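You operate a simulated robot arm through the tools that you are given. There is no shell and no other tool.

You are at the controls of a simulated robot arm. One attempt, no reset.

TASK
Feed the base tray to its line and set its dial to 4.
Fine: open the clear guard marked BASE GLUE, hold the feed lever down, close the guard again; mains stay off.

It is judged by the outcome, as a careful person would: the job done as asked, and still so three seconds after it is handed in. It fails if anything else is knocked over, pushed out of place, dropped, spilled or broken.

THE ROBOT
A 7-joint arm with a two-finger gripper, fixed in place. Base frame: the origin is at the foot of the arm, x ahead of it, y to its left, z up. Lengths are in mm, angles in rad, forces in N, time in s.
With the tool pointing down near the work surface it reaches from about 300 to 740 mm from the base axis. Its first joint turns from -2.897 to 2.897 rad. Payload 1.71 kg.
The tool frame sits at the grasp point between the pads (the TCP): z along the fingers, y along the line on which they close. The tips reach 20 mm beyond it. Largest opening 96 mm; the body of the gripper starts 113 mm behind the TCP.
Orientation is told as [roll, pitch, yaw] about the base's x, y, z axes, in that order, counted from this pose: with the fingers straight down and closing along the base's y, the tool's x points along the base's -x, its y along +y and its z along -z.

THE INTERFACE
- The arm moves only by the tool move_arm. Its argument "moves" is a list of rows, each a list of 3 entries, a list of its own where there are three numbers: the shift along the tool's x, y, z in units of 40 mm (1.0 is 40 mm), then the turn, a rotation vector about the tool's x, y, z in units of 8 degrees (1.0 is 8 degrees), then the finger opening in cm, from 0 to 9.6. In form: [[[x, y, z], [wx, wy, wz], jaw], ...]. A call has 1 to 20 rows; each row shifts and turns the commanded pose from where the row before left it, along the tool's axes as they then stand. A call with a number of a shift or a turn outside -1 to 1 is refused whole. Rows are played at 5 a second. More than 50 mm and 0.15 rad between two rows, or a gripper value outside its range, and nothing of the call is played. Where a pose cannot be reached the arm comes as near as it can. A force on the tool above 40 N (or 10 N above the force at the start of the call, whichever is more), or a blocked arm, ends the call early, and 0.2 s more pass. Each finger travels about 153 mm/s and halts on what it meets, pressing with about 24 N; the grip force reading is that of the motor and also rises with nothing between the fingers. The clock runs only during rows and for 0.2 s after the last one: add rows that do not move to give the fingers time. The reply holds the time, the measured pose of the TCP, the force on the tool along the base axes, the opening and the grip force, in the units named above and with some noise, with the torque about the TCP (base axes, N m) and any sound that the robot's microphone picked up.
- Cameras (640 x 400 px; columns grow to the right, rows downward): "scene" is fixed at [60.8, -508.8, 1407.4]; the picture's right is [0.97, -0.26, 0.00], its down [-0.13, -0.48, -0.87] and it looks along [0.22, 0.84, -0.50] (base axes); focal length 360 px, centre (320, 200). "wrist" rides on the gripper at [66, 14, -145] in the tool frame; the picture's right is [-0.21, 0.98, 0.00], its down [-0.88, -0.18, -0.44] and it looks along [-0.43, -0.09, 0.90] (tool axes); focal length 275 px, centre (320, 200). There is no depth. A picture from a camera that has moved, and an enlarged one, comes with that camera's place and axes in the base frame and with its lens. The place of the scene camera against the robot may be out by one fixed shift of up to 25 mm in any direction.
- grab_frame(camera): a new picture of that camera. The clock stands still meanwhile.
- slide_trunk(by): slides the trunk up (or, below 0, down) by that many mm; the arm rides with it, the base frame stays. It gives what a move gives, with no picture.
- close_up(camera, box): a new picture of the part [left, top, right, bottom] of that camera's present view, enlarged. The clock stands still meanwhile.
- job_done(): hands the job in; it is judged then, once.

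Nothing tells you positions but the pictures and the camera data. Unless the task says otherwise, let go and move clear before handing in.

The tools are called by a JSON object that holds its "op" and its "data". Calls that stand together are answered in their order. move_arm: Moves the arm, as the interface text tells. Its arguments: {"type":"object","properties":{"moves":{"type":"array"}},"required":["moves"]} The other tools are called the same way: slide_trunk (by) slides the trunk up or down; grab_frame (camera) takes a picture; close_up (camera, box) takes an enlarged picture of a part of a camera's view; job_done () hands the job in.

At the start:

```text
time_s: 0.0
tcp_pos: [259.0, 321.7, 1037.8]
tcp_rot: [0.001, -0.001, -0.001]
ft_force: [0.7, -1.1, 0.5]
moment: [-0.01, 0.0, -0.02]
opening: 95.8
gripper_force: 0.0
trunk travel left (down, up): [-100.0, 286.0]
```

scene: 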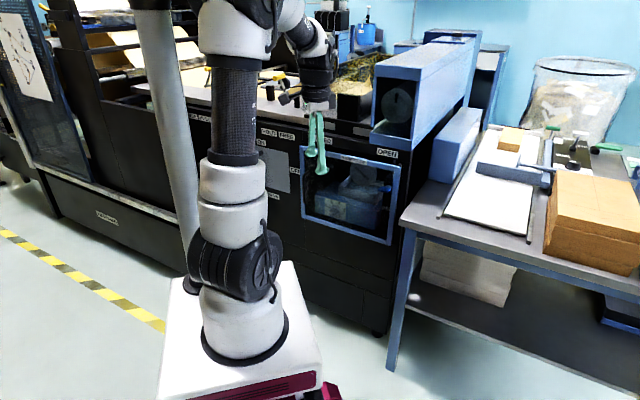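
wrist: 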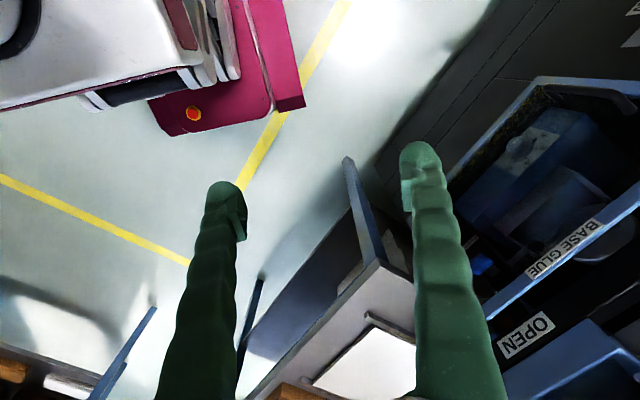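

The scene shows a black machine with a clear guard in a blue frame right of the arm's column, with labels around it. I'll enlarge the views to find the guard, lever, dial and mains before moving.

{"op": "close_up", "data": {"camera": "scene", "box": [240, 100, 440, 260]}}

{"op": "close_up", "data": {"camera": "scene", "box": [180, 40, 340, 160]}}

{"op": "close_up", "data": {"camera": "wrist", "box": [420, 40, 640, 400]}}

{"op": "close_up", "data": {"camera": "scene", "box": [340, 20, 540, 180]}}

```text
2.50 times, centred on (340, 180) of scene
camera zoom: at [60.8, -508.8, 1407.4], right [0.97, -0.26, 0.0], down [-0.13, -0.48, -0.87], along [0.22, 0.84, -0.5], focal length 900 px, centre (270, 250)
```

zoom: 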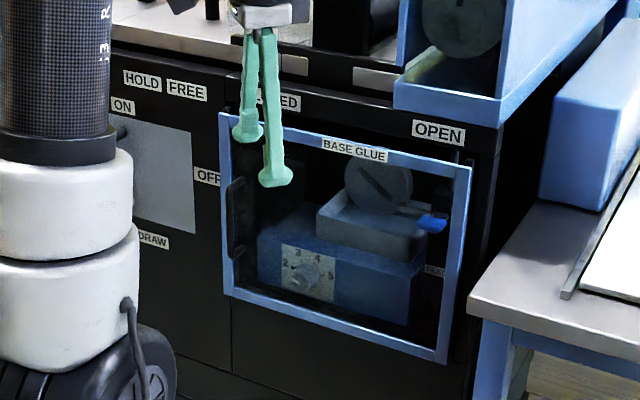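

```text
3.33 times, centred on (260, 100) of scene
camera zoom: at [60.8, -508.8, 1407.4], right [0.97, -0.26, 0.0], down [-0.13, -0.48, -0.87], along [0.22, 0.84, -0.5], focal length 1200 px, centre (520, 533)
```

zoom: 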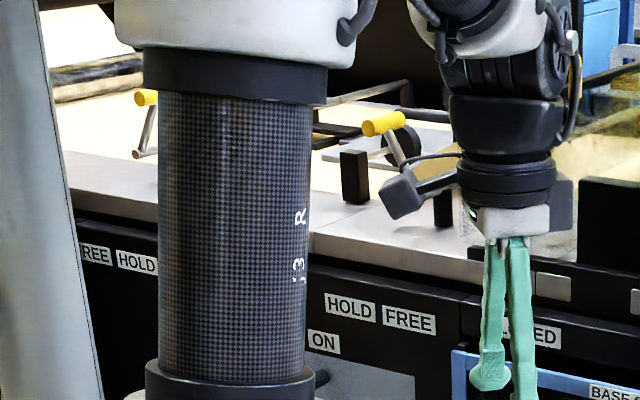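

```text
1.11 times, centred on (530, 220) of wrist
camera zoom: at [193.6, 335.2, 1182.7], right [0.21, 0.98, 0.0], down [0.88, -0.18, 0.44], along [0.43, -0.09, -0.9], focal length 306 px, centre (87, 178)
```

zoom: 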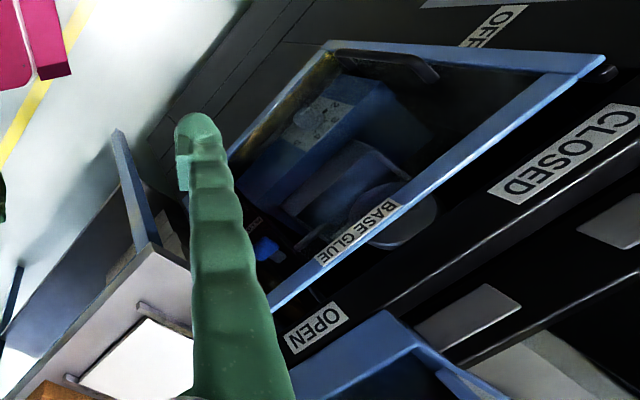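

```text
2.50 times, centred on (440, 100) of scene
camera zoom: at [60.8, -508.8, 1407.4], right [0.97, -0.26, 0.0], down [-0.13, -0.48, -0.87], along [0.22, 0.84, -0.5], focal length 900 px, centre (20, 450)
```

zoom: 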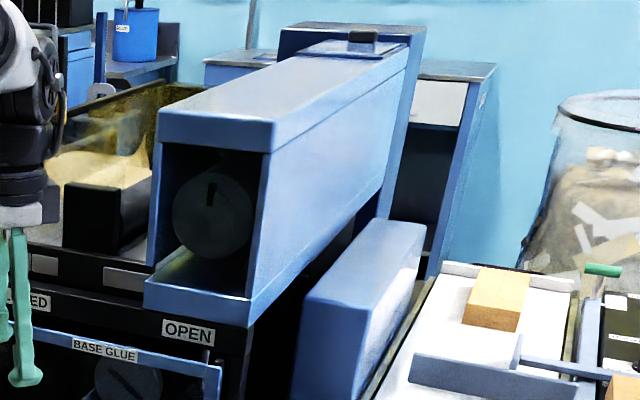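

The guard marked BASE GLUE is on a machine face about 780 mm out from the base, angled roughly 53° to the left. Its handle is on the left edge, and the dial and a blue-knobbed lever are inside. I'll turn the wrist first so its camera can look straight at the face.

{"op": "move_arm", "data": {"moves": [[[0, 0, 0], [0, 0, 0.99], 9.6], [[0, 0, 0], [0, 0, 0.99], 9.6], [[0, 0, 0], [0, 0, 0.99], 9.6], [[0, 0, 0], [0, 0, 0.99], 9.6], [[0, 0, 0], [0, 0, 0.99], 9.6], [[0, 0, 0], [0, 0, 0.99], 9.6], [[0, 0, 0], [0, 0, 0.99], 9.6], [[0, 0, 0], [0, 0, 0.99], 9.6], [[0, 0, 0], [0, 0, 0.99], 9.6], [[0, 0, 0], [0, 0, 0.99], 9.6], [[0, 0, 0], [0, 0, 0.99], 9.6], [[0, 0, 0], [0, 0, 0.99], 9.6], [[0, 0, 0], [0, 0, 0.99], 9.6], [[0, 0, 0], [0, 0, 0.99], 9.6], [[0, 0, 0], [0, 0, 0.99], 9.6], [[0, 0, 0], [0, 0, 0.99], 9.6]]}}

```text
time_s: 3.4
tcp_pos: [245.5, 319.5, 1029.1]
tcp_rot: [-0.007, -0.027, -2.098]
ft_force: [-2.5, 2.4, -0.4]
moment: [-0.21, -0.29, 0.0]
opening: 95.8
gripper_force: 0.1
out of reach, approached as far as the arm can: row 16
trunk travel left (down, up): [-100.0, 286.0]
```

The last wrist joint reached its stop about 7° short of the full turn. I'll back off slightly and tip the tool towards the machine for a frontal look before choosing a working orientation.

{"op": "move_arm", "data": {"moves": [[[0, 0, 0], [0, 0, -1], 9.6], [[0, 0, 0], [0, 0, -1], 9.6], [[0, 0, 0], [0, 1, 0], 9.6], [[0, 0, 0], [0, 1, 0], 9.6], [[0, 0, 0], [0, 1, 0], 9.6], [[0, 0, 0], [0, 1, 0], 9.6], [[0, 0, 0], [0, 1, 0], 9.6], [[0, 0, 0], [0, 1, 0], 9.6], [[0, 0, 0], [0, 1, 0], 9.6], [[0, 0, 0], [0, 1, 0], 9.6]]}}

{"op": "grab_frame", "data": {"camera": "wrist"}}

{"op": "grab_frame", "data": {"camera": "scene"}}

```text
time_s: 5.6
tcp_pos: [285.4, 344.4, 1063.9]
tcp_rot: [-0.027, 1.088, -1.842]
ft_force: [0.2, -0.5, -0.5]
moment: [-0.03, -0.02, 0.01]
opening: 96.1
gripper_force: 0.0
out of reach, approached as far as the arm can: row 9, 10
trunk travel left (down, up): [-100.0, 286.0]
```

```text
taken
camera wrist: at [277.3, 246.1, 1189.2], right [0.92, -0.33, -0.19], down [-0.38, -0.73, -0.57], along [0.05, 0.6, -0.8], focal length 275 px, centre (320, 200)
```

wrist: 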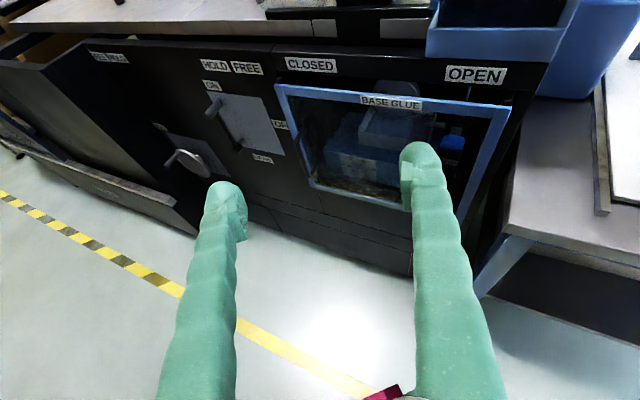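

```text
taken
```

scene: 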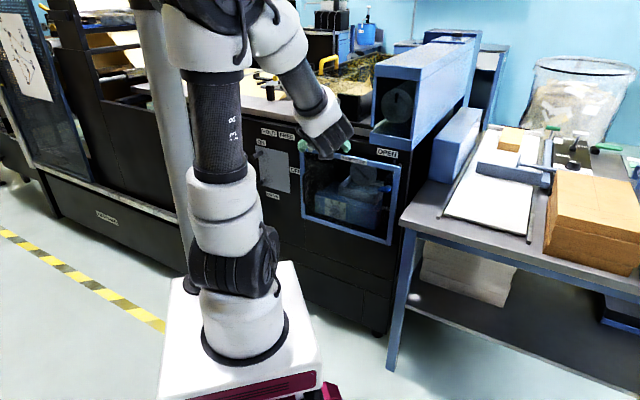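

I now have a frontal view of the guard, with the CLOSED, OPEN, HOLD, FREE, ON and OFF labels visible. I'll enlarge the parts to understand the mechanisms.

{"op": "close_up", "data": {"camera": "wrist", "box": [260, 40, 540, 215]}}

{"op": "close_up", "data": {"camera": "wrist", "box": [80, 30, 300, 180]}}

{"op": "close_up", "data": {"camera": "scene", "box": [290, 130, 420, 250]}}

{"op": "close_up", "data": {"camera": "wrist", "box": [270, 75, 370, 140]}}

```text
2.29 times, centred on (400, 128) of wrist
camera zoom: at [277.3, 246.1, 1189.2], right [0.92, -0.33, -0.19], down [-0.38, -0.73, -0.57], along [0.05, 0.6, -0.8], focal length 629 px, centre (137, 366)
```

zoom: 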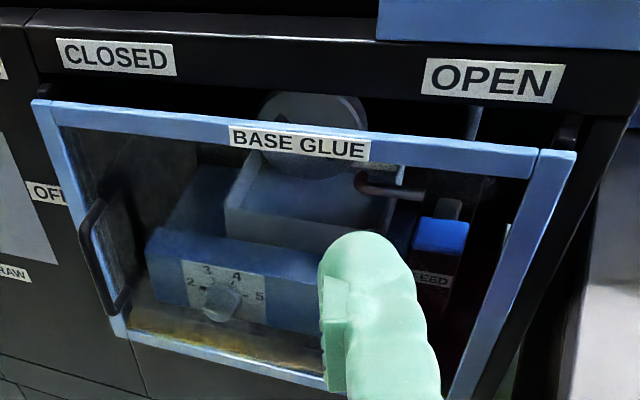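

```text
2.67 times, centred on (190, 105) of wrist
camera zoom: at [277.3, 246.1, 1189.2], right [0.92, -0.33, -0.19], down [-0.38, -0.73, -0.57], along [0.05, 0.6, -0.8], focal length 734 px, centre (667, 453)
```

zoom: 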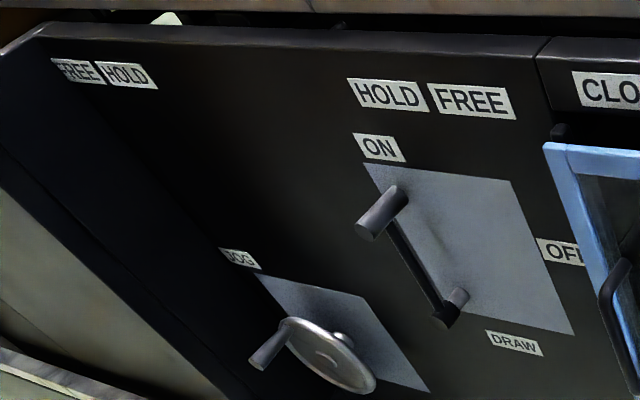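

```text
3.33 times, centred on (355, 190) of scene
camera zoom: at [60.8, -508.8, 1407.4], right [0.97, -0.26, 0.0], down [-0.13, -0.48, -0.87], along [0.22, 0.84, -0.5], focal length 1200 px, centre (203, 233)
```

zoom: 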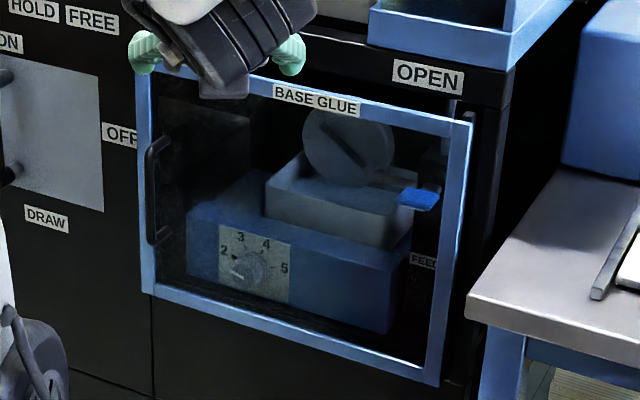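

```text
6.15 times, centred on (320, 108) of wrist
camera zoom: at [277.3, 246.1, 1189.2], right [0.92, -0.33, -0.19], down [-0.38, -0.73, -0.57], along [0.05, 0.6, -0.8], focal length 1694 px, centre (320, 769)
```

zoom: 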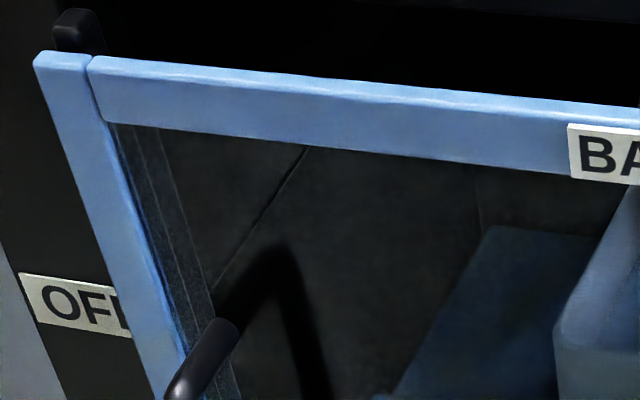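

{"op": "close_up", "data": {"camera": "wrist", "box": [440, 75, 540, 140]}}

{"op": "close_up", "data": {"camera": "wrist", "box": [320, 135, 400, 190]}}

{"op": "close_up", "data": {"camera": "wrist", "box": [410, 110, 490, 165]}}

{"op": "close_up", "data": {"camera": "scene", "box": [370, 155, 420, 245]}}

```text
6.15 times, centred on (490, 108) of wrist
camera zoom: at [277.3, 246.1, 1189.2], right [0.92, -0.33, -0.19], down [-0.38, -0.73, -0.57], along [0.05, 0.6, -0.8], focal length 1694 px, centre (-726, 769)
```

zoom: 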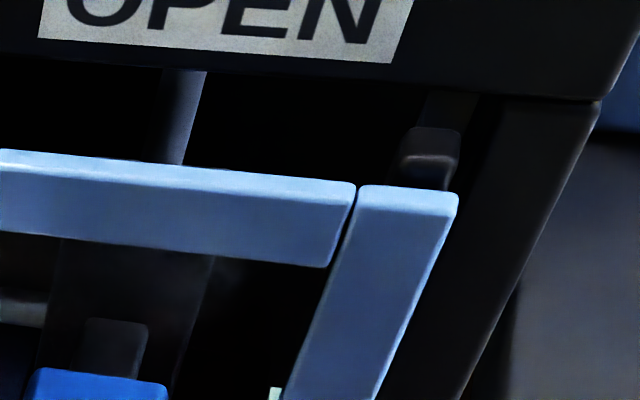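

```text
7.27 times, centred on (360, 162) of wrist
camera zoom: at [277.3, 246.1, 1189.2], right [0.92, -0.33, -0.19], down [-0.38, -0.73, -0.57], along [0.05, 0.6, -0.8], focal length 2002 px, centre (29, 473)
```

zoom: 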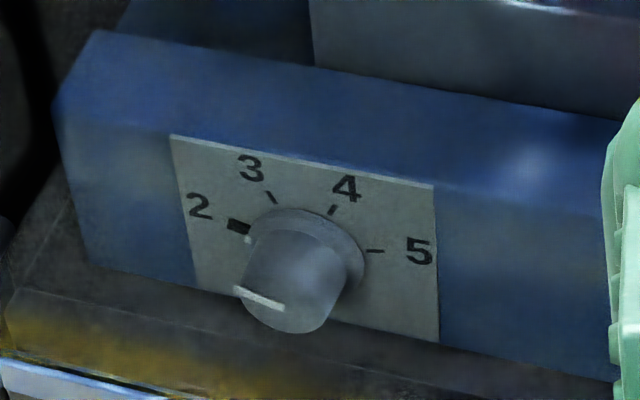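

```text
7.27 times, centred on (450, 138) of wrist
camera zoom: at [277.3, 246.1, 1189.2], right [0.92, -0.33, -0.19], down [-0.38, -0.73, -0.57], along [0.05, 0.6, -0.8], focal length 2002 px, centre (-626, 654)
```

zoom: 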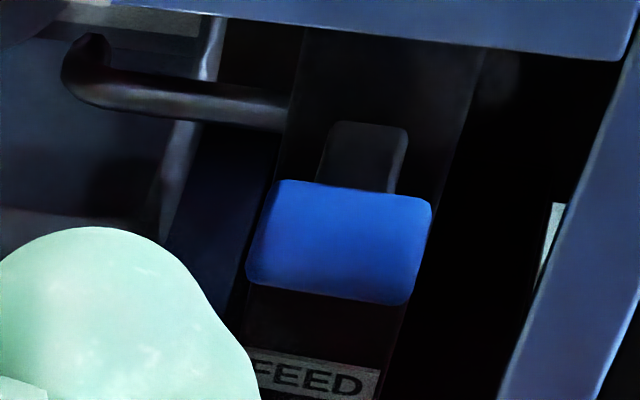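

```text
4.44 times, centred on (395, 200) of scene
camera zoom: at [60.8, -508.8, 1407.4], right [0.97, -0.26, 0.0], down [-0.13, -0.48, -0.87], along [0.22, 0.84, -0.5], focal length 1600 px, centre (-13, 200)
```

zoom: 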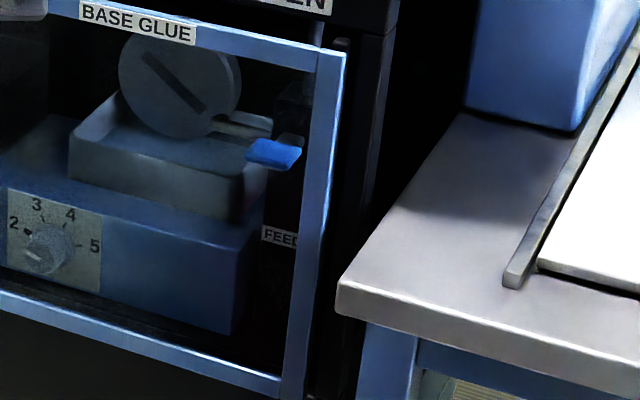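

The guard frame has its handle on the left stile and the table blocks any slide to the right, so it probably swings on its right edge. The dial reads 2 and the blue FEED lever is inside on the right. I'll roll the wrist the other way, where the last joint has more room.

{"op": "move_arm", "data": {"moves": [[[0, 0, 0], [0, 0, -1], 9.6], [[0, 0, 0], [0, 0, -1], 9.6], [[0, 0, 0], [0, 0, -1], 9.6], [[0, 0, 0], [0, 0, -1], 9.6], [[0, 0, 0], [0, 0, -1], 9.6], [[0, 0, 0], [0, 0, -1], 9.6], [[0, 0, 0], [0, 0, -1], 9.6], [[0, 0, 0], [0, 0, -1], 9.6], [[0, 0, 0], [0, 0, -1], 9.6], [[0, 0, 0], [0, 0, -1], 9.6], [[0, 0, 0], [0, 0, -1], 9.6], [[0, 0, 0], [0, 0, -1], 9.6], [[0, 0, 0], [0, 0, -1], 9.6], [[0, 0, 0], [0, 0, -1], 9.6], [[0, 0, 0], [0, 0, -1], 9.6], [[0, 0, 0], [0, 0, -1], 9.6], [[0, 0, 0], [0, 0, -1], 9.6], [[0, 0, 0], [0, 0, -1], 9.6], [[0, 0, 0], [0, 0, -1], 9.6], [[0, 0, 0], [0, 0, -1], 9.6]]}}

{"op": "grab_frame", "data": {"camera": "wrist"}}

```text
time_s: 9.8
tcp_pos: [283.9, 345.6, 1065.1]
tcp_rot: [0.593, -0.977, 0.645]
ft_force: [0.7, 0.7, -0.2]
moment: [0.0, -0.01, -0.02]
opening: 96.0
gripper_force: 0.0
trunk travel left (down, up): [-100.0, 286.0]
```

```text
taken
camera wrist: at [212.9, 204.7, 1081.8], right [-0.76, 0.44, 0.48], down [0.46, -0.16, 0.88], along [0.46, 0.88, -0.08], focal length 275 px, centre (320, 200)
```

wrist: 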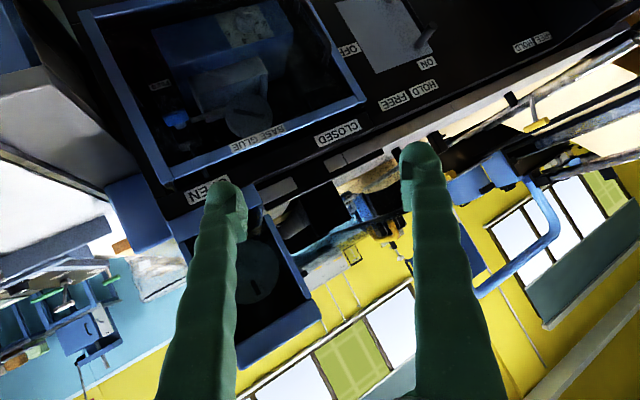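

This wrist orientation has plenty of room, though its camera picture is upside-down. I'll level it, face the guard squarely and come down for a straight-on view.

{"op": "move_arm", "data": {"moves": [[[0, 0, 0], [0, 0, -0.858], 9.6], [[0, 0, 0], [0, 0, -0.858], 9.6], [[0, 0, 0], [0, 0, -0.858], 9.6], [[0, 0, 0], [0.692, 0, 0.3625], 9.6], [[0, 0, 0], [0.692, 0, 0.3625], 9.6], [[0, 0, 0], [0.692, 0, 0.3625], 9.6], [[0, 0, 0], [0.692, 0, 0.3625], 9.6], [[0.886, 0, 0.464], [0, 0, 0], 9.6], [[0.886, 0, 0.464], [0, 0, 0], 9.6], [[0.886, 0, 0.464], [0, 0, 0], 9.6]]}}

{"op": "slide_trunk", "data": {"by": -100}}

{"op": "grab_frame", "data": {"camera": "wrist"}}

{"op": "grab_frame", "data": {"camera": "scene"}}

```text
time_s: 11.5
tcp_pos: [380.4, 262.9, 1145.1]
tcp_rot: [0.29, -1.231, 0.331]
ft_force: [-1.2, 1.3, -0.4]
moment: [0.01, -0.02, -0.14]
opening: 95.8
gripper_force: 0.0
out of reach, approached as far as the arm can: row 4, 5, 6, 8
trunk travel left (down, up): [-100.0, 286.0]
stopped in row 8: the arm was blocked; the commanded pose is now the measured one
```

```text
time_s: 12.8
tcp_pos: [380.5, 260.4, 1043.8]
tcp_rot: [0.293, -1.233, 0.334]
ft_force: [0.5, 0.1, 0.6]
moment: [0.0, -0.02, -0.03]
opening: 95.9
gripper_force: 0.0
trunk travel left (down, up): [0.0, 386.0]
```

```text
taken
camera wrist: at [241.4, 183.4, 1030.5], right [-0.49, 0.82, 0.29], down [0.04, -0.31, 0.95], along [0.87, 0.48, 0.12], focal length 275 px, centre (320, 200)
```

wrist: 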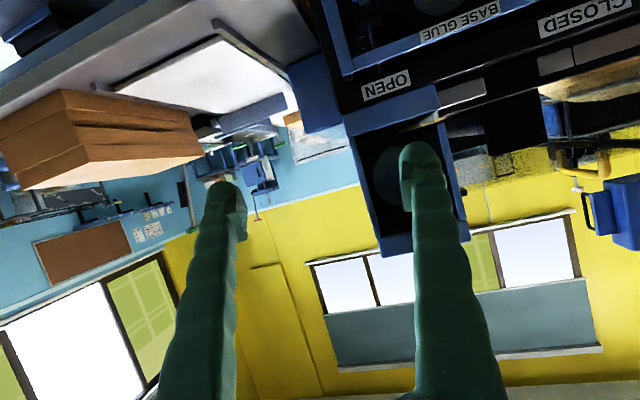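

```text
taken
```

scene: 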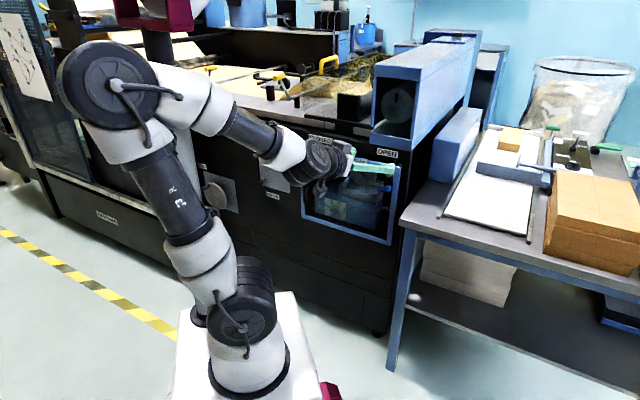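

The elbow has swung out to the left and the tool faces a bit too far right. I'll shift back left and down first, then square up to the face.

{"op": "move_arm", "data": {"moves": [[[0.858, 0.446, 0.125], [0, 0, 0], 9.6], [[0.858, 0.446, 0.125], [0, 0, 0], 9.6], [[0.858, 0.446, 0.125], [0, 0, 0], 9.6], [[0.858, 0.446, 0.125], [0, 0, 0], 9.6], [[0.858, 0.446, 0.125], [0, 0, 0], 9.6], [[0.858, 0.446, 0.125], [0, 0, 0], 9.6]]}}

```text
time_s: 13.4
tcp_pos: [383.1, 258.4, 1062.9]
tcp_rot: [0.574, -1.271, -0.015]
ft_force: [-0.1, -1.2, 0.2]
moment: [-0.03, 0.02, 0.02]
opening: 96.0
gripper_force: 0.1
out of reach, approached as far as the arm can: row 1, 2
trunk travel left (down, up): [0.0, 386.0]
stopped in row 2: the arm was blocked; the commanded pose is now the measured one
```

The arm is too folded for a horizontal tool this close in. I'll tip the tool back down to free it up, then reposition.

{"op": "move_arm", "data": {"moves": [[[0, 0, 0], [0, 1, 0], 9.6], [[0, 0, 0], [0, 1, 0], 9.6], [[0, 0, 0], [0, 1, 0], 9.6], [[0, 0, 0], [0, 1, 0], 9.6], [[0, 0, 0], [0, 1, 0], 9.6]]}}

{"op": "grab_frame", "data": {"camera": "scene"}}

```text
time_s: 14.6
tcp_pos: [388.0, 240.9, 1072.6]
tcp_rot: [0.192, -0.727, 0.369]
ft_force: [-4.2, 7.6, -0.2]
moment: [-0.69, -0.4, -0.73]
opening: 96.1
gripper_force: 0.1
out of reach, approached as far as the arm can: row 2, 3
trunk travel left (down, up): [0.0, 386.0]
```

```text
taken
```

scene: 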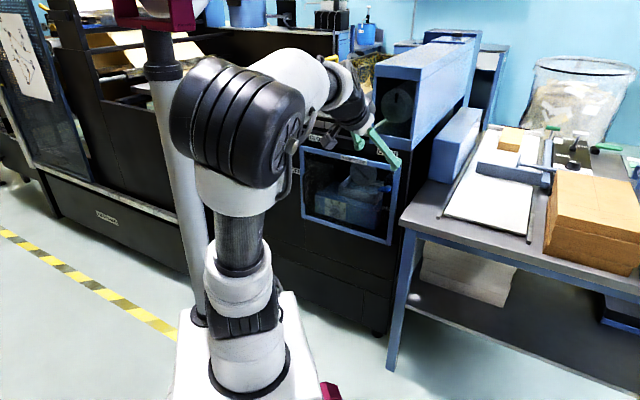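

The mast on the robot's left side probably blocked the elbow, and the elbow has now swung clear of it. I'll move out and down in front of the guard with the tool tipped about 40° below horizontal.

{"op": "move_arm", "data": {"moves": [[[0.415, 0.458, 0.659], [0, 0, 0], 9.6], [[0.415, 0.458, 0.659], [0, 0, 0], 9.6], [[0.415, 0.458, 0.659], [0, 0, 0], 9.6], [[0.415, 0.458, 0.659], [0, 0, 0], 9.6]]}}

{"op": "grab_frame", "data": {"camera": "scene"}}

```text
time_s: 15.6
tcp_pos: [348.7, 348.5, 965.9]
tcp_rot: [0.196, -0.73, 0.419]
ft_force: [0.0, 0.6, 0.8]
moment: [-0.03, -0.01, -0.02]
opening: 96.0
gripper_force: 0.1
trunk travel left (down, up): [0.0, 386.0]
```

```text
taken
```

scene: 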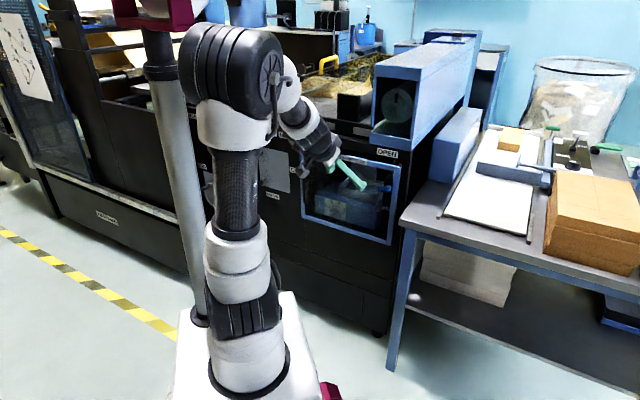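

{"op": "move_arm", "data": {"moves": [[[0.386, 0.304, 0.7], [0, 0, 0], 9.6], [[0.386, 0.304, 0.7], [0, 0, 0], 9.6], [[0.386, 0.304, 0.7], [0, 0, 0], 9.6], [[0.386, 0.304, 0.7], [0, 0, 0], 9.6], [[0, 0, 0], [-0.354, -0.27, -0.8], 9.6], [[0, 0, 0], [-0.354, -0.27, -0.8], 9.6], [[0, 0, 0], [-0.354, -0.27, -0.8], 9.6], [[0, 0, 0], [0, 0, 0], 9.6]]}}

{"op": "grab_frame", "data": {"camera": "scene"}}

{"op": "grab_frame", "data": {"camera": "wrist"}}

```text
time_s: 17.4
tcp_pos: [334.5, 421.3, 846.1]
tcp_rot: [0.008, -0.875, 0.883]
ft_force: [0.3, -0.2, 0.0]
moment: [-0.01, 0.0, 0.03]
opening: 96.0
gripper_force: 0.2
trunk travel left (down, up): [0.0, 386.0]
```

```text
taken
```

scene: 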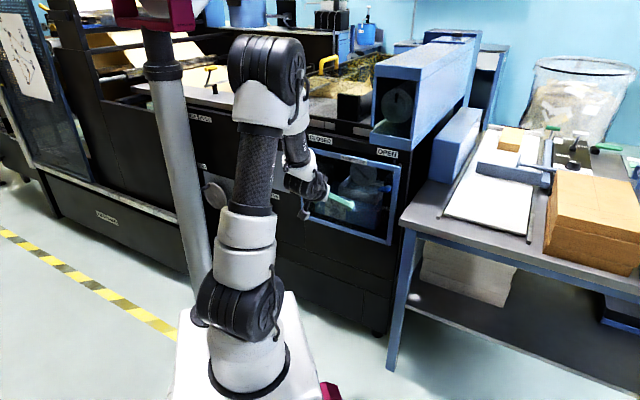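

```text
taken
camera wrist: at [228.1, 310.2, 888.7], right [-0.68, 0.72, 0.16], down [0.29, 0.05, 0.96], along [0.68, 0.7, -0.24], focal length 275 px, centre (320, 200)
```

wrist: 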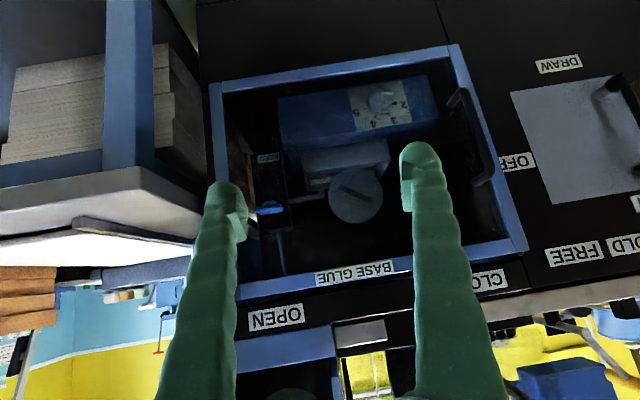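

I now have a straight-on, upside-down view of the guard from close in. I'll enlarge it to measure the handle, hinge side, dial and lever.

{"op": "close_up", "data": {"camera": "wrist", "box": [200, 40, 360, 140]}}

{"op": "close_up", "data": {"camera": "wrist", "box": [330, 40, 530, 165]}}

{"op": "close_up", "data": {"camera": "wrist", "box": [400, 165, 560, 300]}}

{"op": "close_up", "data": {"camera": "wrist", "box": [200, 140, 400, 300]}}

```text
4.00 times, centred on (280, 90) of wrist
camera zoom: at [228.1, 310.2, 888.7], right [-0.68, 0.72, 0.16], down [0.29, 0.05, 0.96], along [0.68, 0.7, -0.24], focal length 1101 px, centre (480, 640)
```

zoom: 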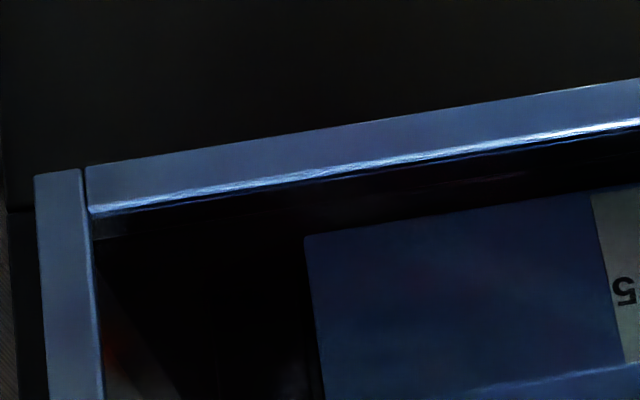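

```text
3.20 times, centred on (430, 102) of wrist
camera zoom: at [228.1, 310.2, 888.7], right [-0.68, 0.72, 0.16], down [0.29, 0.05, 0.96], along [0.68, 0.7, -0.24], focal length 881 px, centre (-32, 512)
```

zoom: 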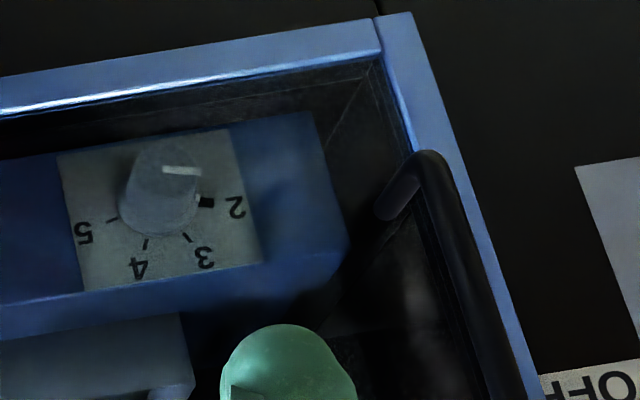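

```text
2.96 times, centred on (480, 232) of wrist
camera zoom: at [228.1, 310.2, 888.7], right [-0.68, 0.72, 0.16], down [0.29, 0.05, 0.96], along [0.68, 0.7, -0.24], focal length 816 px, centre (-154, 104)
```

zoom: 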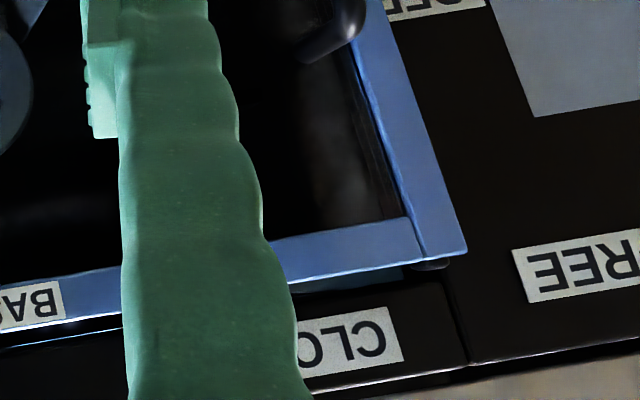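

```text
2.50 times, centred on (300, 220) of wrist
camera zoom: at [228.1, 310.2, 888.7], right [-0.68, 0.72, 0.16], down [0.29, 0.05, 0.96], along [0.68, 0.7, -0.24], focal length 688 px, centre (370, 150)
```

zoom: 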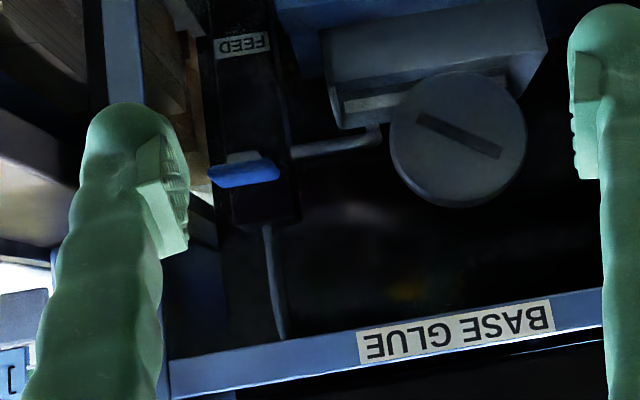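

Triangulating from three views puts the face at about 45°. The guard spans roughly 395 × 320 mm with its hinge on the right, and the handle bar stands about 40 mm proud near (303, 696, 750). The dial is about 72 mm behind the guard plane. I'll move to a pre-grasp in front of the handle.

{"op": "move_arm", "data": {"moves": [[[-0.053, 0.733, 0.543], [0, 0, 0], 9.6], [[-0.053, 0.733, 0.543], [0, 0, 0], 9.6], [[-0.053, 0.733, 0.543], [0, 0, 0], 9.6], [[-0.053, 0.733, 0.543], [0, 0, 0], 9.6], [[-0.053, 0.733, 0.543], [0, 0, 0], 9.6], [[-0.053, 0.733, 0.543], [0, 0, 0], 9.6], [[-0.053, 0.733, 0.543], [0, 0, 0], 9.6], [[0, 0, 0], [-0.21, -0.62, -0.175], 9.6], [[0, 0, 0], [-0.21, -0.62, -0.175], 9.6], [[0, 0, 0], [0, 0, 0], 9.6]]}}

{"op": "grab_frame", "data": {"camera": "scene"}}

{"op": "grab_frame", "data": {"camera": "wrist"}}

```text
time_s: 19.6
tcp_pos: [253.4, 646.6, 762.1]
tcp_rot: [-0.001, -1.049, 0.97]
ft_force: [-1.0, 0.1, 0.0]
moment: [-0.01, -0.01, -0.03]
opening: 96.1
gripper_force: 0.1
trunk travel left (down, up): [0.0, 386.0]
```

```text
taken
```

scene: 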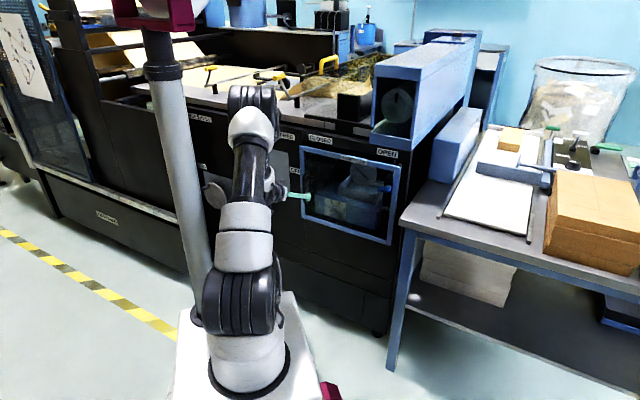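

```text
taken
camera wrist: at [152.3, 525.9, 776.8], right [-0.75, 0.64, 0.18], down [0.18, -0.06, 0.98], along [0.64, 0.77, -0.07], focal length 275 px, centre (320, 200)
```

wrist: 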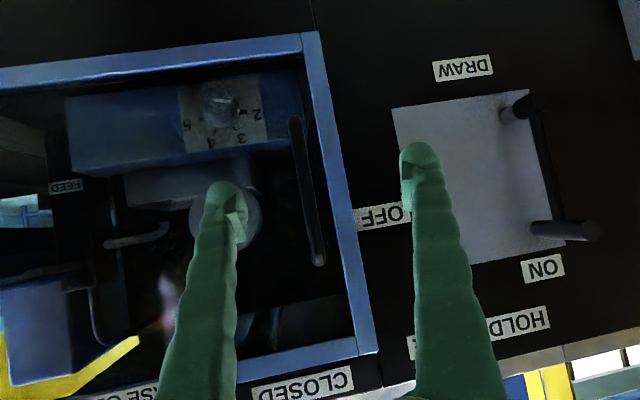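

{"op": "close_up", "data": {"camera": "wrist", "box": [250, 100, 390, 280]}}

{"op": "close_up", "data": {"camera": "scene", "box": [250, 130, 350, 230]}}

```text
2.22 times, centred on (320, 190) of wrist
camera zoom: at [152.3, 525.9, 776.8], right [-0.75, 0.64, 0.18], down [0.18, -0.06, 0.98], along [0.64, 0.77, -0.07], focal length 612 px, centre (320, 222)
```

zoom: 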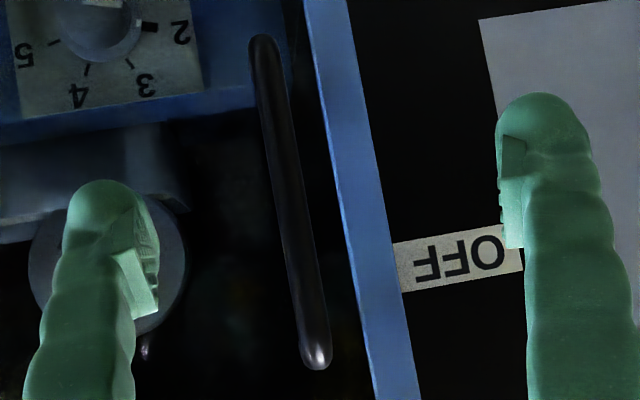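

```text
4.00 times, centred on (300, 180) of scene
camera zoom: at [60.8, -508.8, 1407.4], right [0.97, -0.26, 0.0], down [-0.13, -0.48, -0.87], along [0.22, 0.84, -0.5], focal length 1440 px, centre (400, 280)
```

zoom: 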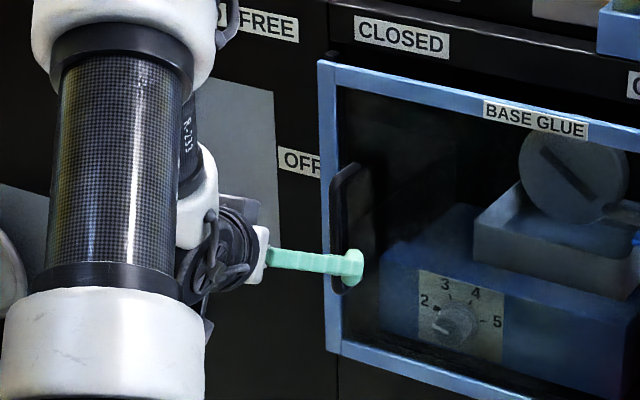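

The handle bar sits between the open fingers, centred. I'll advance onto it.

{"op": "move_arm", "data": {"moves": [[[-0.205, -0.126, 0.558], [0, 0, 0], 9.6], [[-0.205, -0.126, 0.558], [0, 0, 0], 9.6], [[-0.205, -0.126, 0.558], [0, 0, 0], 9.6], [[0, 0, 0], [0, 0, 0], 9.6]]}}

{"op": "grab_frame", "data": {"camera": "wrist"}}

{"op": "close_up", "data": {"camera": "scene", "box": [250, 130, 350, 230]}}

```text
time_s: 20.6
tcp_pos: [306.5, 696.5, 750.3]
tcp_rot: [-0.004, -1.049, 0.971]
ft_force: [-0.5, 0.3, 0.2]
moment: [-0.01, -0.01, 0.04]
opening: 96.1
gripper_force: 0.1
trunk travel left (down, up): [0.0, 386.0]
```

```text
taken
camera wrist: at [205.8, 575.3, 764.8], right [-0.75, 0.64, 0.18], down [0.18, -0.06, 0.98], along [0.64, 0.77, -0.07], focal length 275 px, centre (320, 200)
```

wrist: 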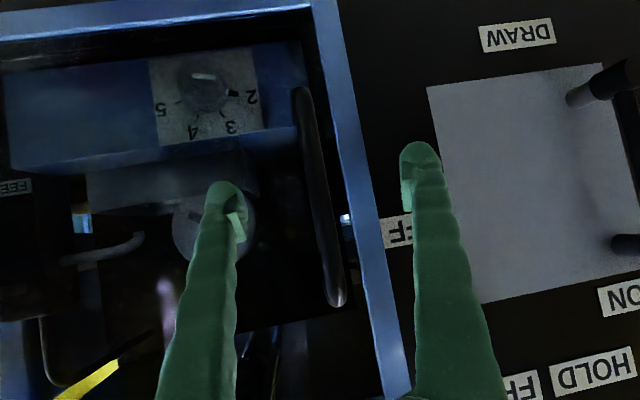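

```text
4.00 times, centred on (300, 180) of scene
camera zoom: at [60.8, -508.8, 1407.4], right [0.97, -0.26, 0.0], down [-0.13, -0.48, -0.87], along [0.22, 0.84, -0.5], focal length 1440 px, centre (400, 280)
```

zoom: 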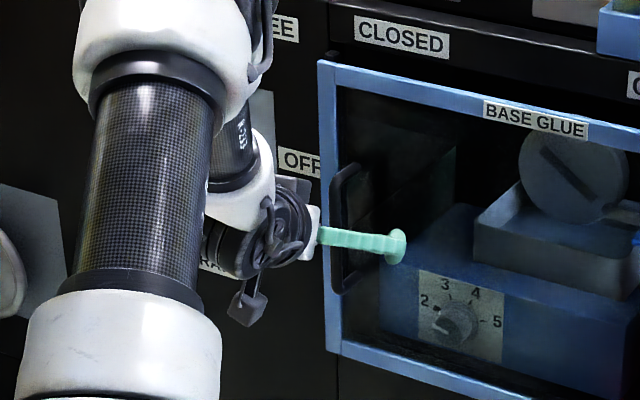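

The bar is centred between the pads at the grasp depth. I'll close on it.

{"op": "move_arm", "data": {"moves": [[[0, 0, 0], [0, 0, 0], 4], [[0, 0, 0], [0, 0, 0], 2.2], [[0, 0, 0], [0, 0, 0], 0.5], [[0, 0, 0], [0, 0, 0], 0.5]]}}

{"op": "grab_frame", "data": {"camera": "wrist"}}

```text
time_s: 21.6
tcp_pos: [307.0, 697.4, 748.7]
tcp_rot: [-0.005, -1.049, 0.969]
ft_force: [1.4, -0.5, -0.3]
moment: [0.05, 0.07, 0.0]
opening: 6.1
gripper_force: 34.7
trunk travel left (down, up): [0.0, 386.0]
```

```text
taken
camera wrist: at [205.7, 575.1, 764.9], right [-0.75, 0.64, 0.18], down [0.18, -0.06, 0.98], along [0.64, 0.77, -0.07], focal length 275 px, centre (320, 200)
```

wrist: 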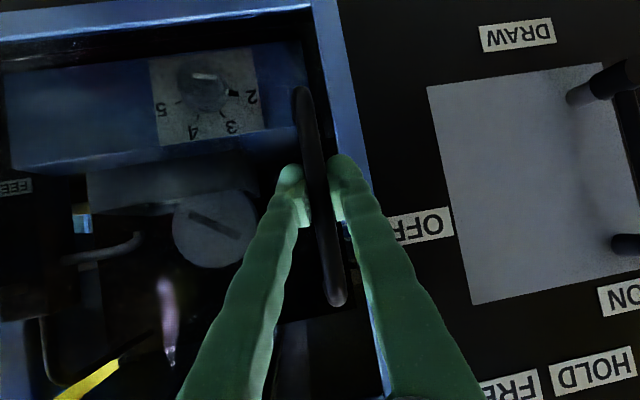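

The fingers are on the bar. I'll pull gently a few millimetres to see whether the guard swings.

{"op": "move_arm", "data": {"moves": [[[0.151, 0.006, -0.263], [0, 0, 0], 0.3], [[0, 0, 0], [0, 0, 0], 0.3], [[0.151, 0.006, -0.263], [0, 0, 0], 0.3], [[0, 0, 0], [0, 0, 0], 0.3]]}}

{"op": "grab_frame", "data": {"camera": "wrist"}}

{"op": "close_up", "data": {"camera": "scene", "box": [280, 130, 430, 260]}}

```text
time_s: 22.6
tcp_pos: [291.7, 677.1, 749.4]
tcp_rot: [-0.004, -1.05, 0.97]
ft_force: [1.5, -0.4, 3.4]
moment: [0.01, 0.06, -0.02]
opening: 6.3
gripper_force: 34.5
trunk travel left (down, up): [0.0, 386.0]
```

```text
taken
camera wrist: at [190.9, 554.7, 764.7], right [-0.75, 0.64, 0.18], down [0.18, -0.06, 0.98], along [0.64, 0.76, -0.07], focal length 275 px, centre (320, 200)
```

wrist: 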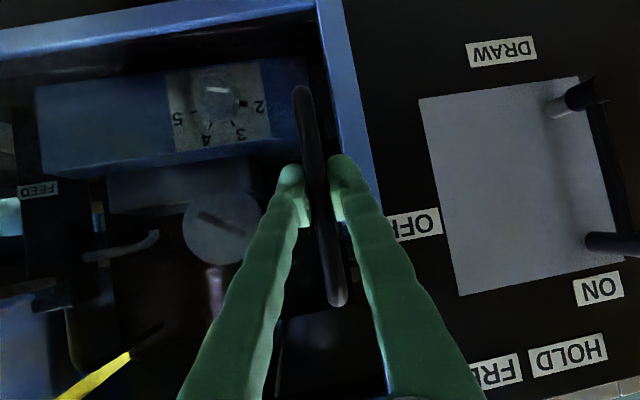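

```text
3.08 times, centred on (355, 195) of scene
camera zoom: at [60.8, -508.8, 1407.4], right [0.97, -0.26, 0.0], down [-0.13, -0.48, -0.87], along [0.22, 0.84, -0.5], focal length 1108 px, centre (212, 215)
```

zoom: 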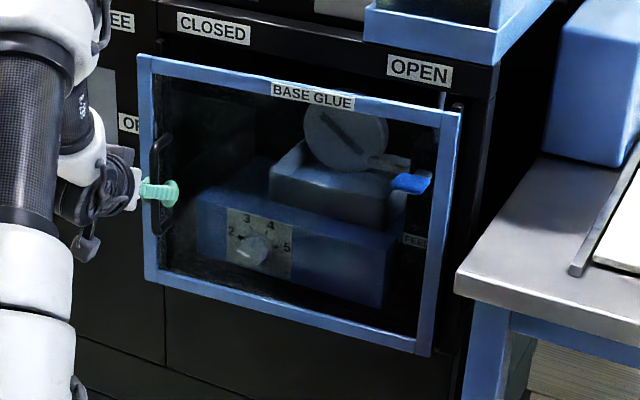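

The guard swings on its right-hand hinge with very little force. I'll follow its arc, turning the tool with it.

{"op": "move_arm", "data": {"moves": [[[0.23, -0.01, -0.401], [-0.325, 0, -0.187], 0.3], [[0.23, -0.01, -0.401], [-0.325, 0, -0.187], 0.3], [[0.23, -0.01, -0.401], [-0.325, 0, -0.187], 0.3], [[0.23, -0.01, -0.401], [-0.325, 0, -0.187], 0.3], [[0.23, -0.01, -0.401], [-0.325, 0, -0.187], 0.3], [[0, 0, 0], [0, 0, 0], 0.3]]}}

{"op": "grab_frame", "data": {"camera": "wrist"}}

{"op": "grab_frame", "data": {"camera": "scene"}}

```text
time_s: 24.0
tcp_pos: [249.4, 593.4, 750.2]
tcp_rot: [-0.003, -1.051, 1.232]
ft_force: [6.3, -2.4, 6.5]
moment: [0.11, 0.03, -0.01]
opening: 6.4
gripper_force: 35.1
trunk travel left (down, up): [0.0, 386.0]
```

```text
taken
camera wrist: at [184.1, 450.4, 764.7], right [-0.89, 0.43, 0.18], down [0.19, -0.01, 0.98], along [0.42, 0.9, -0.07], focal length 275 px, centre (320, 200)
```

wrist: 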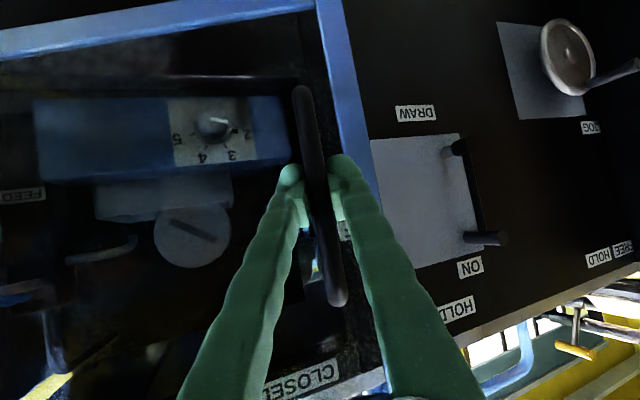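

```text
taken
```

scene: 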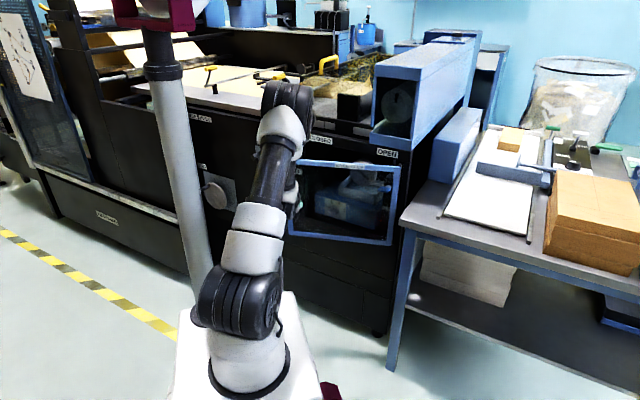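

{"op": "move_arm", "data": {"moves": [[[0.23, -0.01, -0.401], [-0.325, 0, -0.187], 0.3], [[0.23, -0.01, -0.401], [-0.325, 0, -0.187], 0.3], [[0.23, -0.01, -0.401], [-0.325, 0, -0.187], 0.3], [[0.23, -0.01, -0.401], [-0.325, 0, -0.187], 0.3], [[0.23, -0.01, -0.401], [-0.325, 0, -0.187], 0.3], [[0, 0, 0], [0, 0, 0], 0.3]]}}

{"op": "grab_frame", "data": {"camera": "wrist"}}

{"op": "grab_frame", "data": {"camera": "scene"}}

```text
time_s: 25.4
tcp_pos: [230.4, 506.2, 749.3]
tcp_rot: [-0.006, -1.05, 1.494]
ft_force: [14.0, 0.1, 6.8]
moment: [0.06, -0.02, 0.08]
opening: 6.3
gripper_force: 34.5
trunk travel left (down, up): [0.0, 386.0]
```

```text
taken
camera wrist: at [204.6, 349.2, 764.7], right [-0.97, 0.18, 0.18], down [0.19, 0.04, 0.98], along [0.17, 0.98, -0.07], focal length 275 px, centre (320, 200)
```

wrist: 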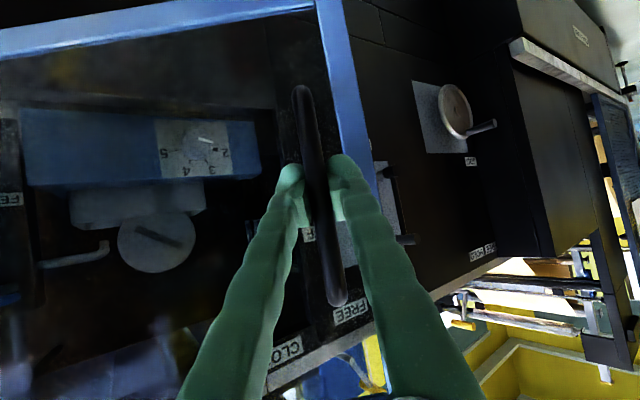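

```text
taken
```

scene: 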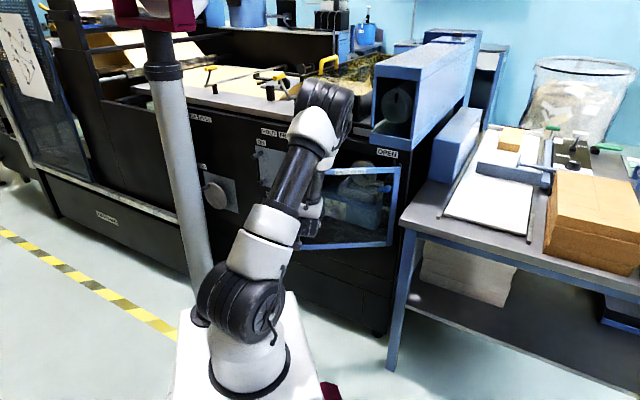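

The guard is about a third open and following well; the side pull shows my radius is slightly large. I'll ease that off, let go and back away, then check that the guard stays put.

{"op": "move_arm", "data": {"moves": [[[0.009, -0.149, -0.015], [0, 0, 0], 0.3], [[0, 0, 0], [0, 0, 0], 0.3], [[0, 0, 0], [0, 0, 0], 4], [[0, 0, 0], [0, 0, 0], 4], [[0, 0, -0.5], [0, 0, 0], 4], [[0, 0, -1], [0, 0, 0], 4], [[0, 0, -1], [0, 0, 0], 4]]}}

{"op": "grab_frame", "data": {"camera": "wrist"}}

{"op": "grab_frame", "data": {"camera": "scene"}}

```text
time_s: 27.0
tcp_pos: [242.2, 430.9, 800.6]
tcp_rot: [-0.001, -1.045, 1.497]
ft_force: [0.0, -1.2, -0.6]
moment: [-0.02, -0.01, -0.05]
opening: 39.7
gripper_force: 0.0
out of reach, approached as far as the arm can: row 7
trunk travel left (down, up): [0.0, 386.0]
```

```text
taken
camera wrist: at [216.3, 275.5, 816.6], right [-0.97, 0.18, 0.18], down [0.19, 0.04, 0.98], along [0.17, 0.98, -0.07], focal length 275 px, centre (320, 200)
```

wrist: 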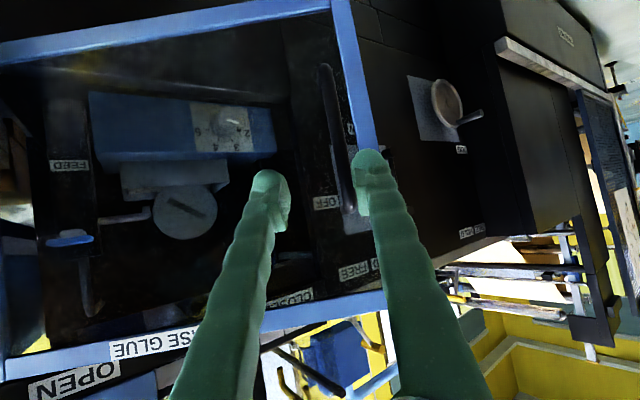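

```text
taken
```

scene: 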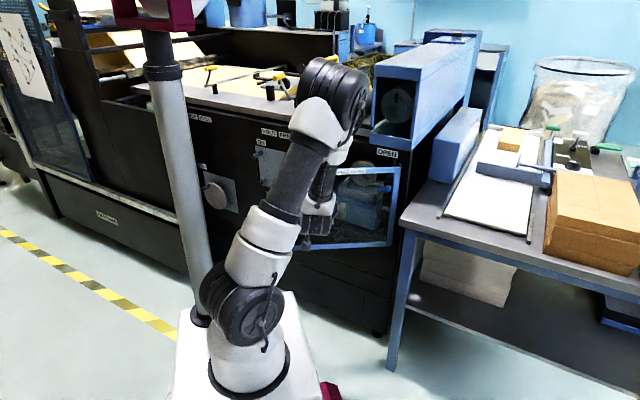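

The guard stays where I left it, about a third open. I'll point the tool down and rise above the guard's top edge so I can reach over and push from inside.

{"op": "move_arm", "data": {"moves": [[[0, 0, 0], [0, 1, 0], 2], [[0, 0, 0], [0, 1, 0], 1], [[0, 0, 0], [0, 1, 0], 0.5], [[0, 0, 0], [0, 1, 0], 0.2], [[0, 0, 0], [0, 1, 0], 0.2], [[0, 0, 0], [0, 1, 0], 0.2], [[0, 0, 0], [0, 0.5, 0], 0.2], [[0, 0, -1], [0, 0, 0], 0.2], [[0, 0, -1], [0, 0, 0], 0.2], [[0, 0, -1], [0, 0, 0], 0.2], [[0, 0, -1], [0, 0, 0], 0.2], [[0, 0, 0], [0, 0, 0], 0.2]]}}

{"op": "grab_frame", "data": {"camera": "wrist"}}

{"op": "grab_frame", "data": {"camera": "scene"}}

```text
time_s: 29.6
tcp_pos: [240.9, 413.9, 960.3]
tcp_rot: [-0.002, -0.141, 1.491]
ft_force: [0.3, 0.6, 0.1]
moment: [0.01, -0.04, 0.01]
opening: 1.8
gripper_force: 0.0
trunk travel left (down, up): [0.0, 386.0]
```

```text
taken
camera wrist: at [220.2, 329.9, 1093.7], right [-0.96, 0.28, 0.03], down [0.25, 0.79, 0.56], along [0.14, 0.55, -0.83], focal length 275 px, centre (320, 200)
```

wrist: 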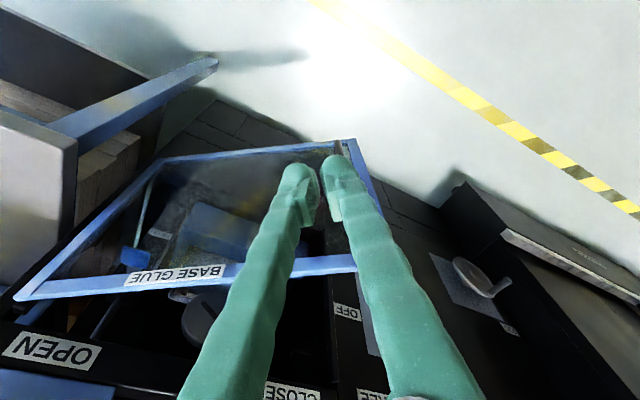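

```text
taken
```

scene: 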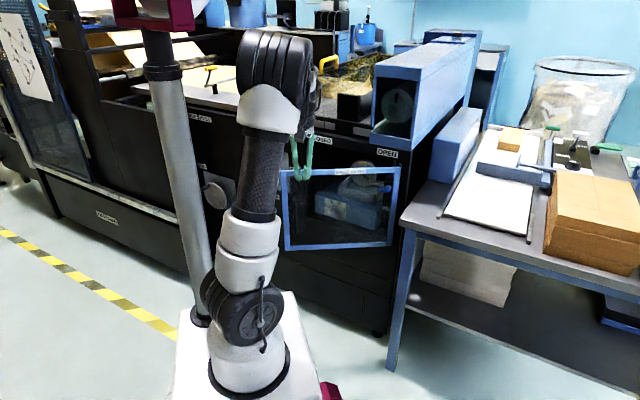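

From above, the guard is at about 34° and its hinge is where I computed. I'll cross over the top edge to the inner side, keeping the tips above the frame.

{"op": "move_arm", "data": {"moves": [[[-0.87, -0.334, 0.123], [0, 0, 0], 0.2], [[-0.87, -0.334, 0.123], [0, 0, 0], 0.2], [[-0.87, -0.334, 0.123], [0, 0, 0], 0.2], [[-0.87, -0.334, 0.123], [0, 0, 0], 0.2], [[-0.87, -0.334, 0.123], [0, 0, 0], 0.2], [[0, 0, 0], [0, 0, 0], 0.2]]}}

{"op": "grab_frame", "data": {"camera": "wrist"}}

{"op": "grab_frame", "data": {"camera": "scene"}}

```text
time_s: 31.0
tcp_pos: [322.6, 581.6, 958.8]
tcp_rot: [-0.003, -0.138, 1.49]
ft_force: [0.7, 0.1, -0.6]
moment: [-0.07, 0.0, -0.02]
opening: 2.1
gripper_force: 0.0
trunk travel left (down, up): [0.0, 386.0]
```

```text
taken
camera wrist: at [301.4, 497.2, 1091.9], right [-0.96, 0.28, 0.03], down [0.25, 0.79, 0.56], along [0.14, 0.55, -0.83], focal length 275 px, centre (320, 200)
```

wrist: 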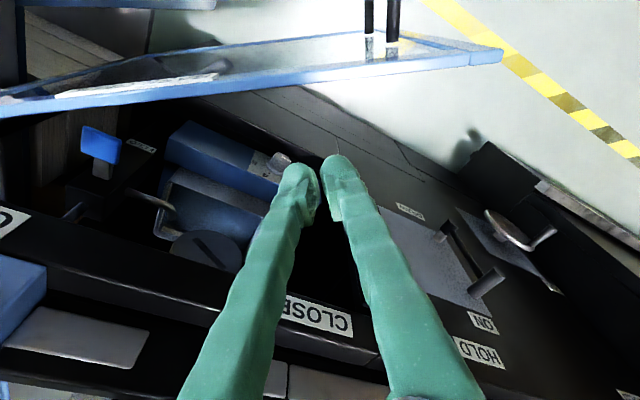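

```text
taken
```

scene: 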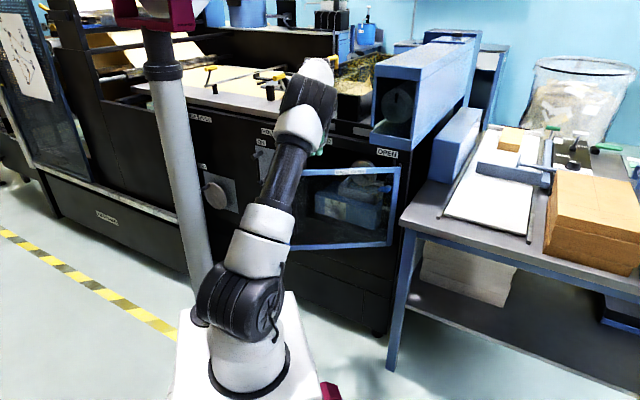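

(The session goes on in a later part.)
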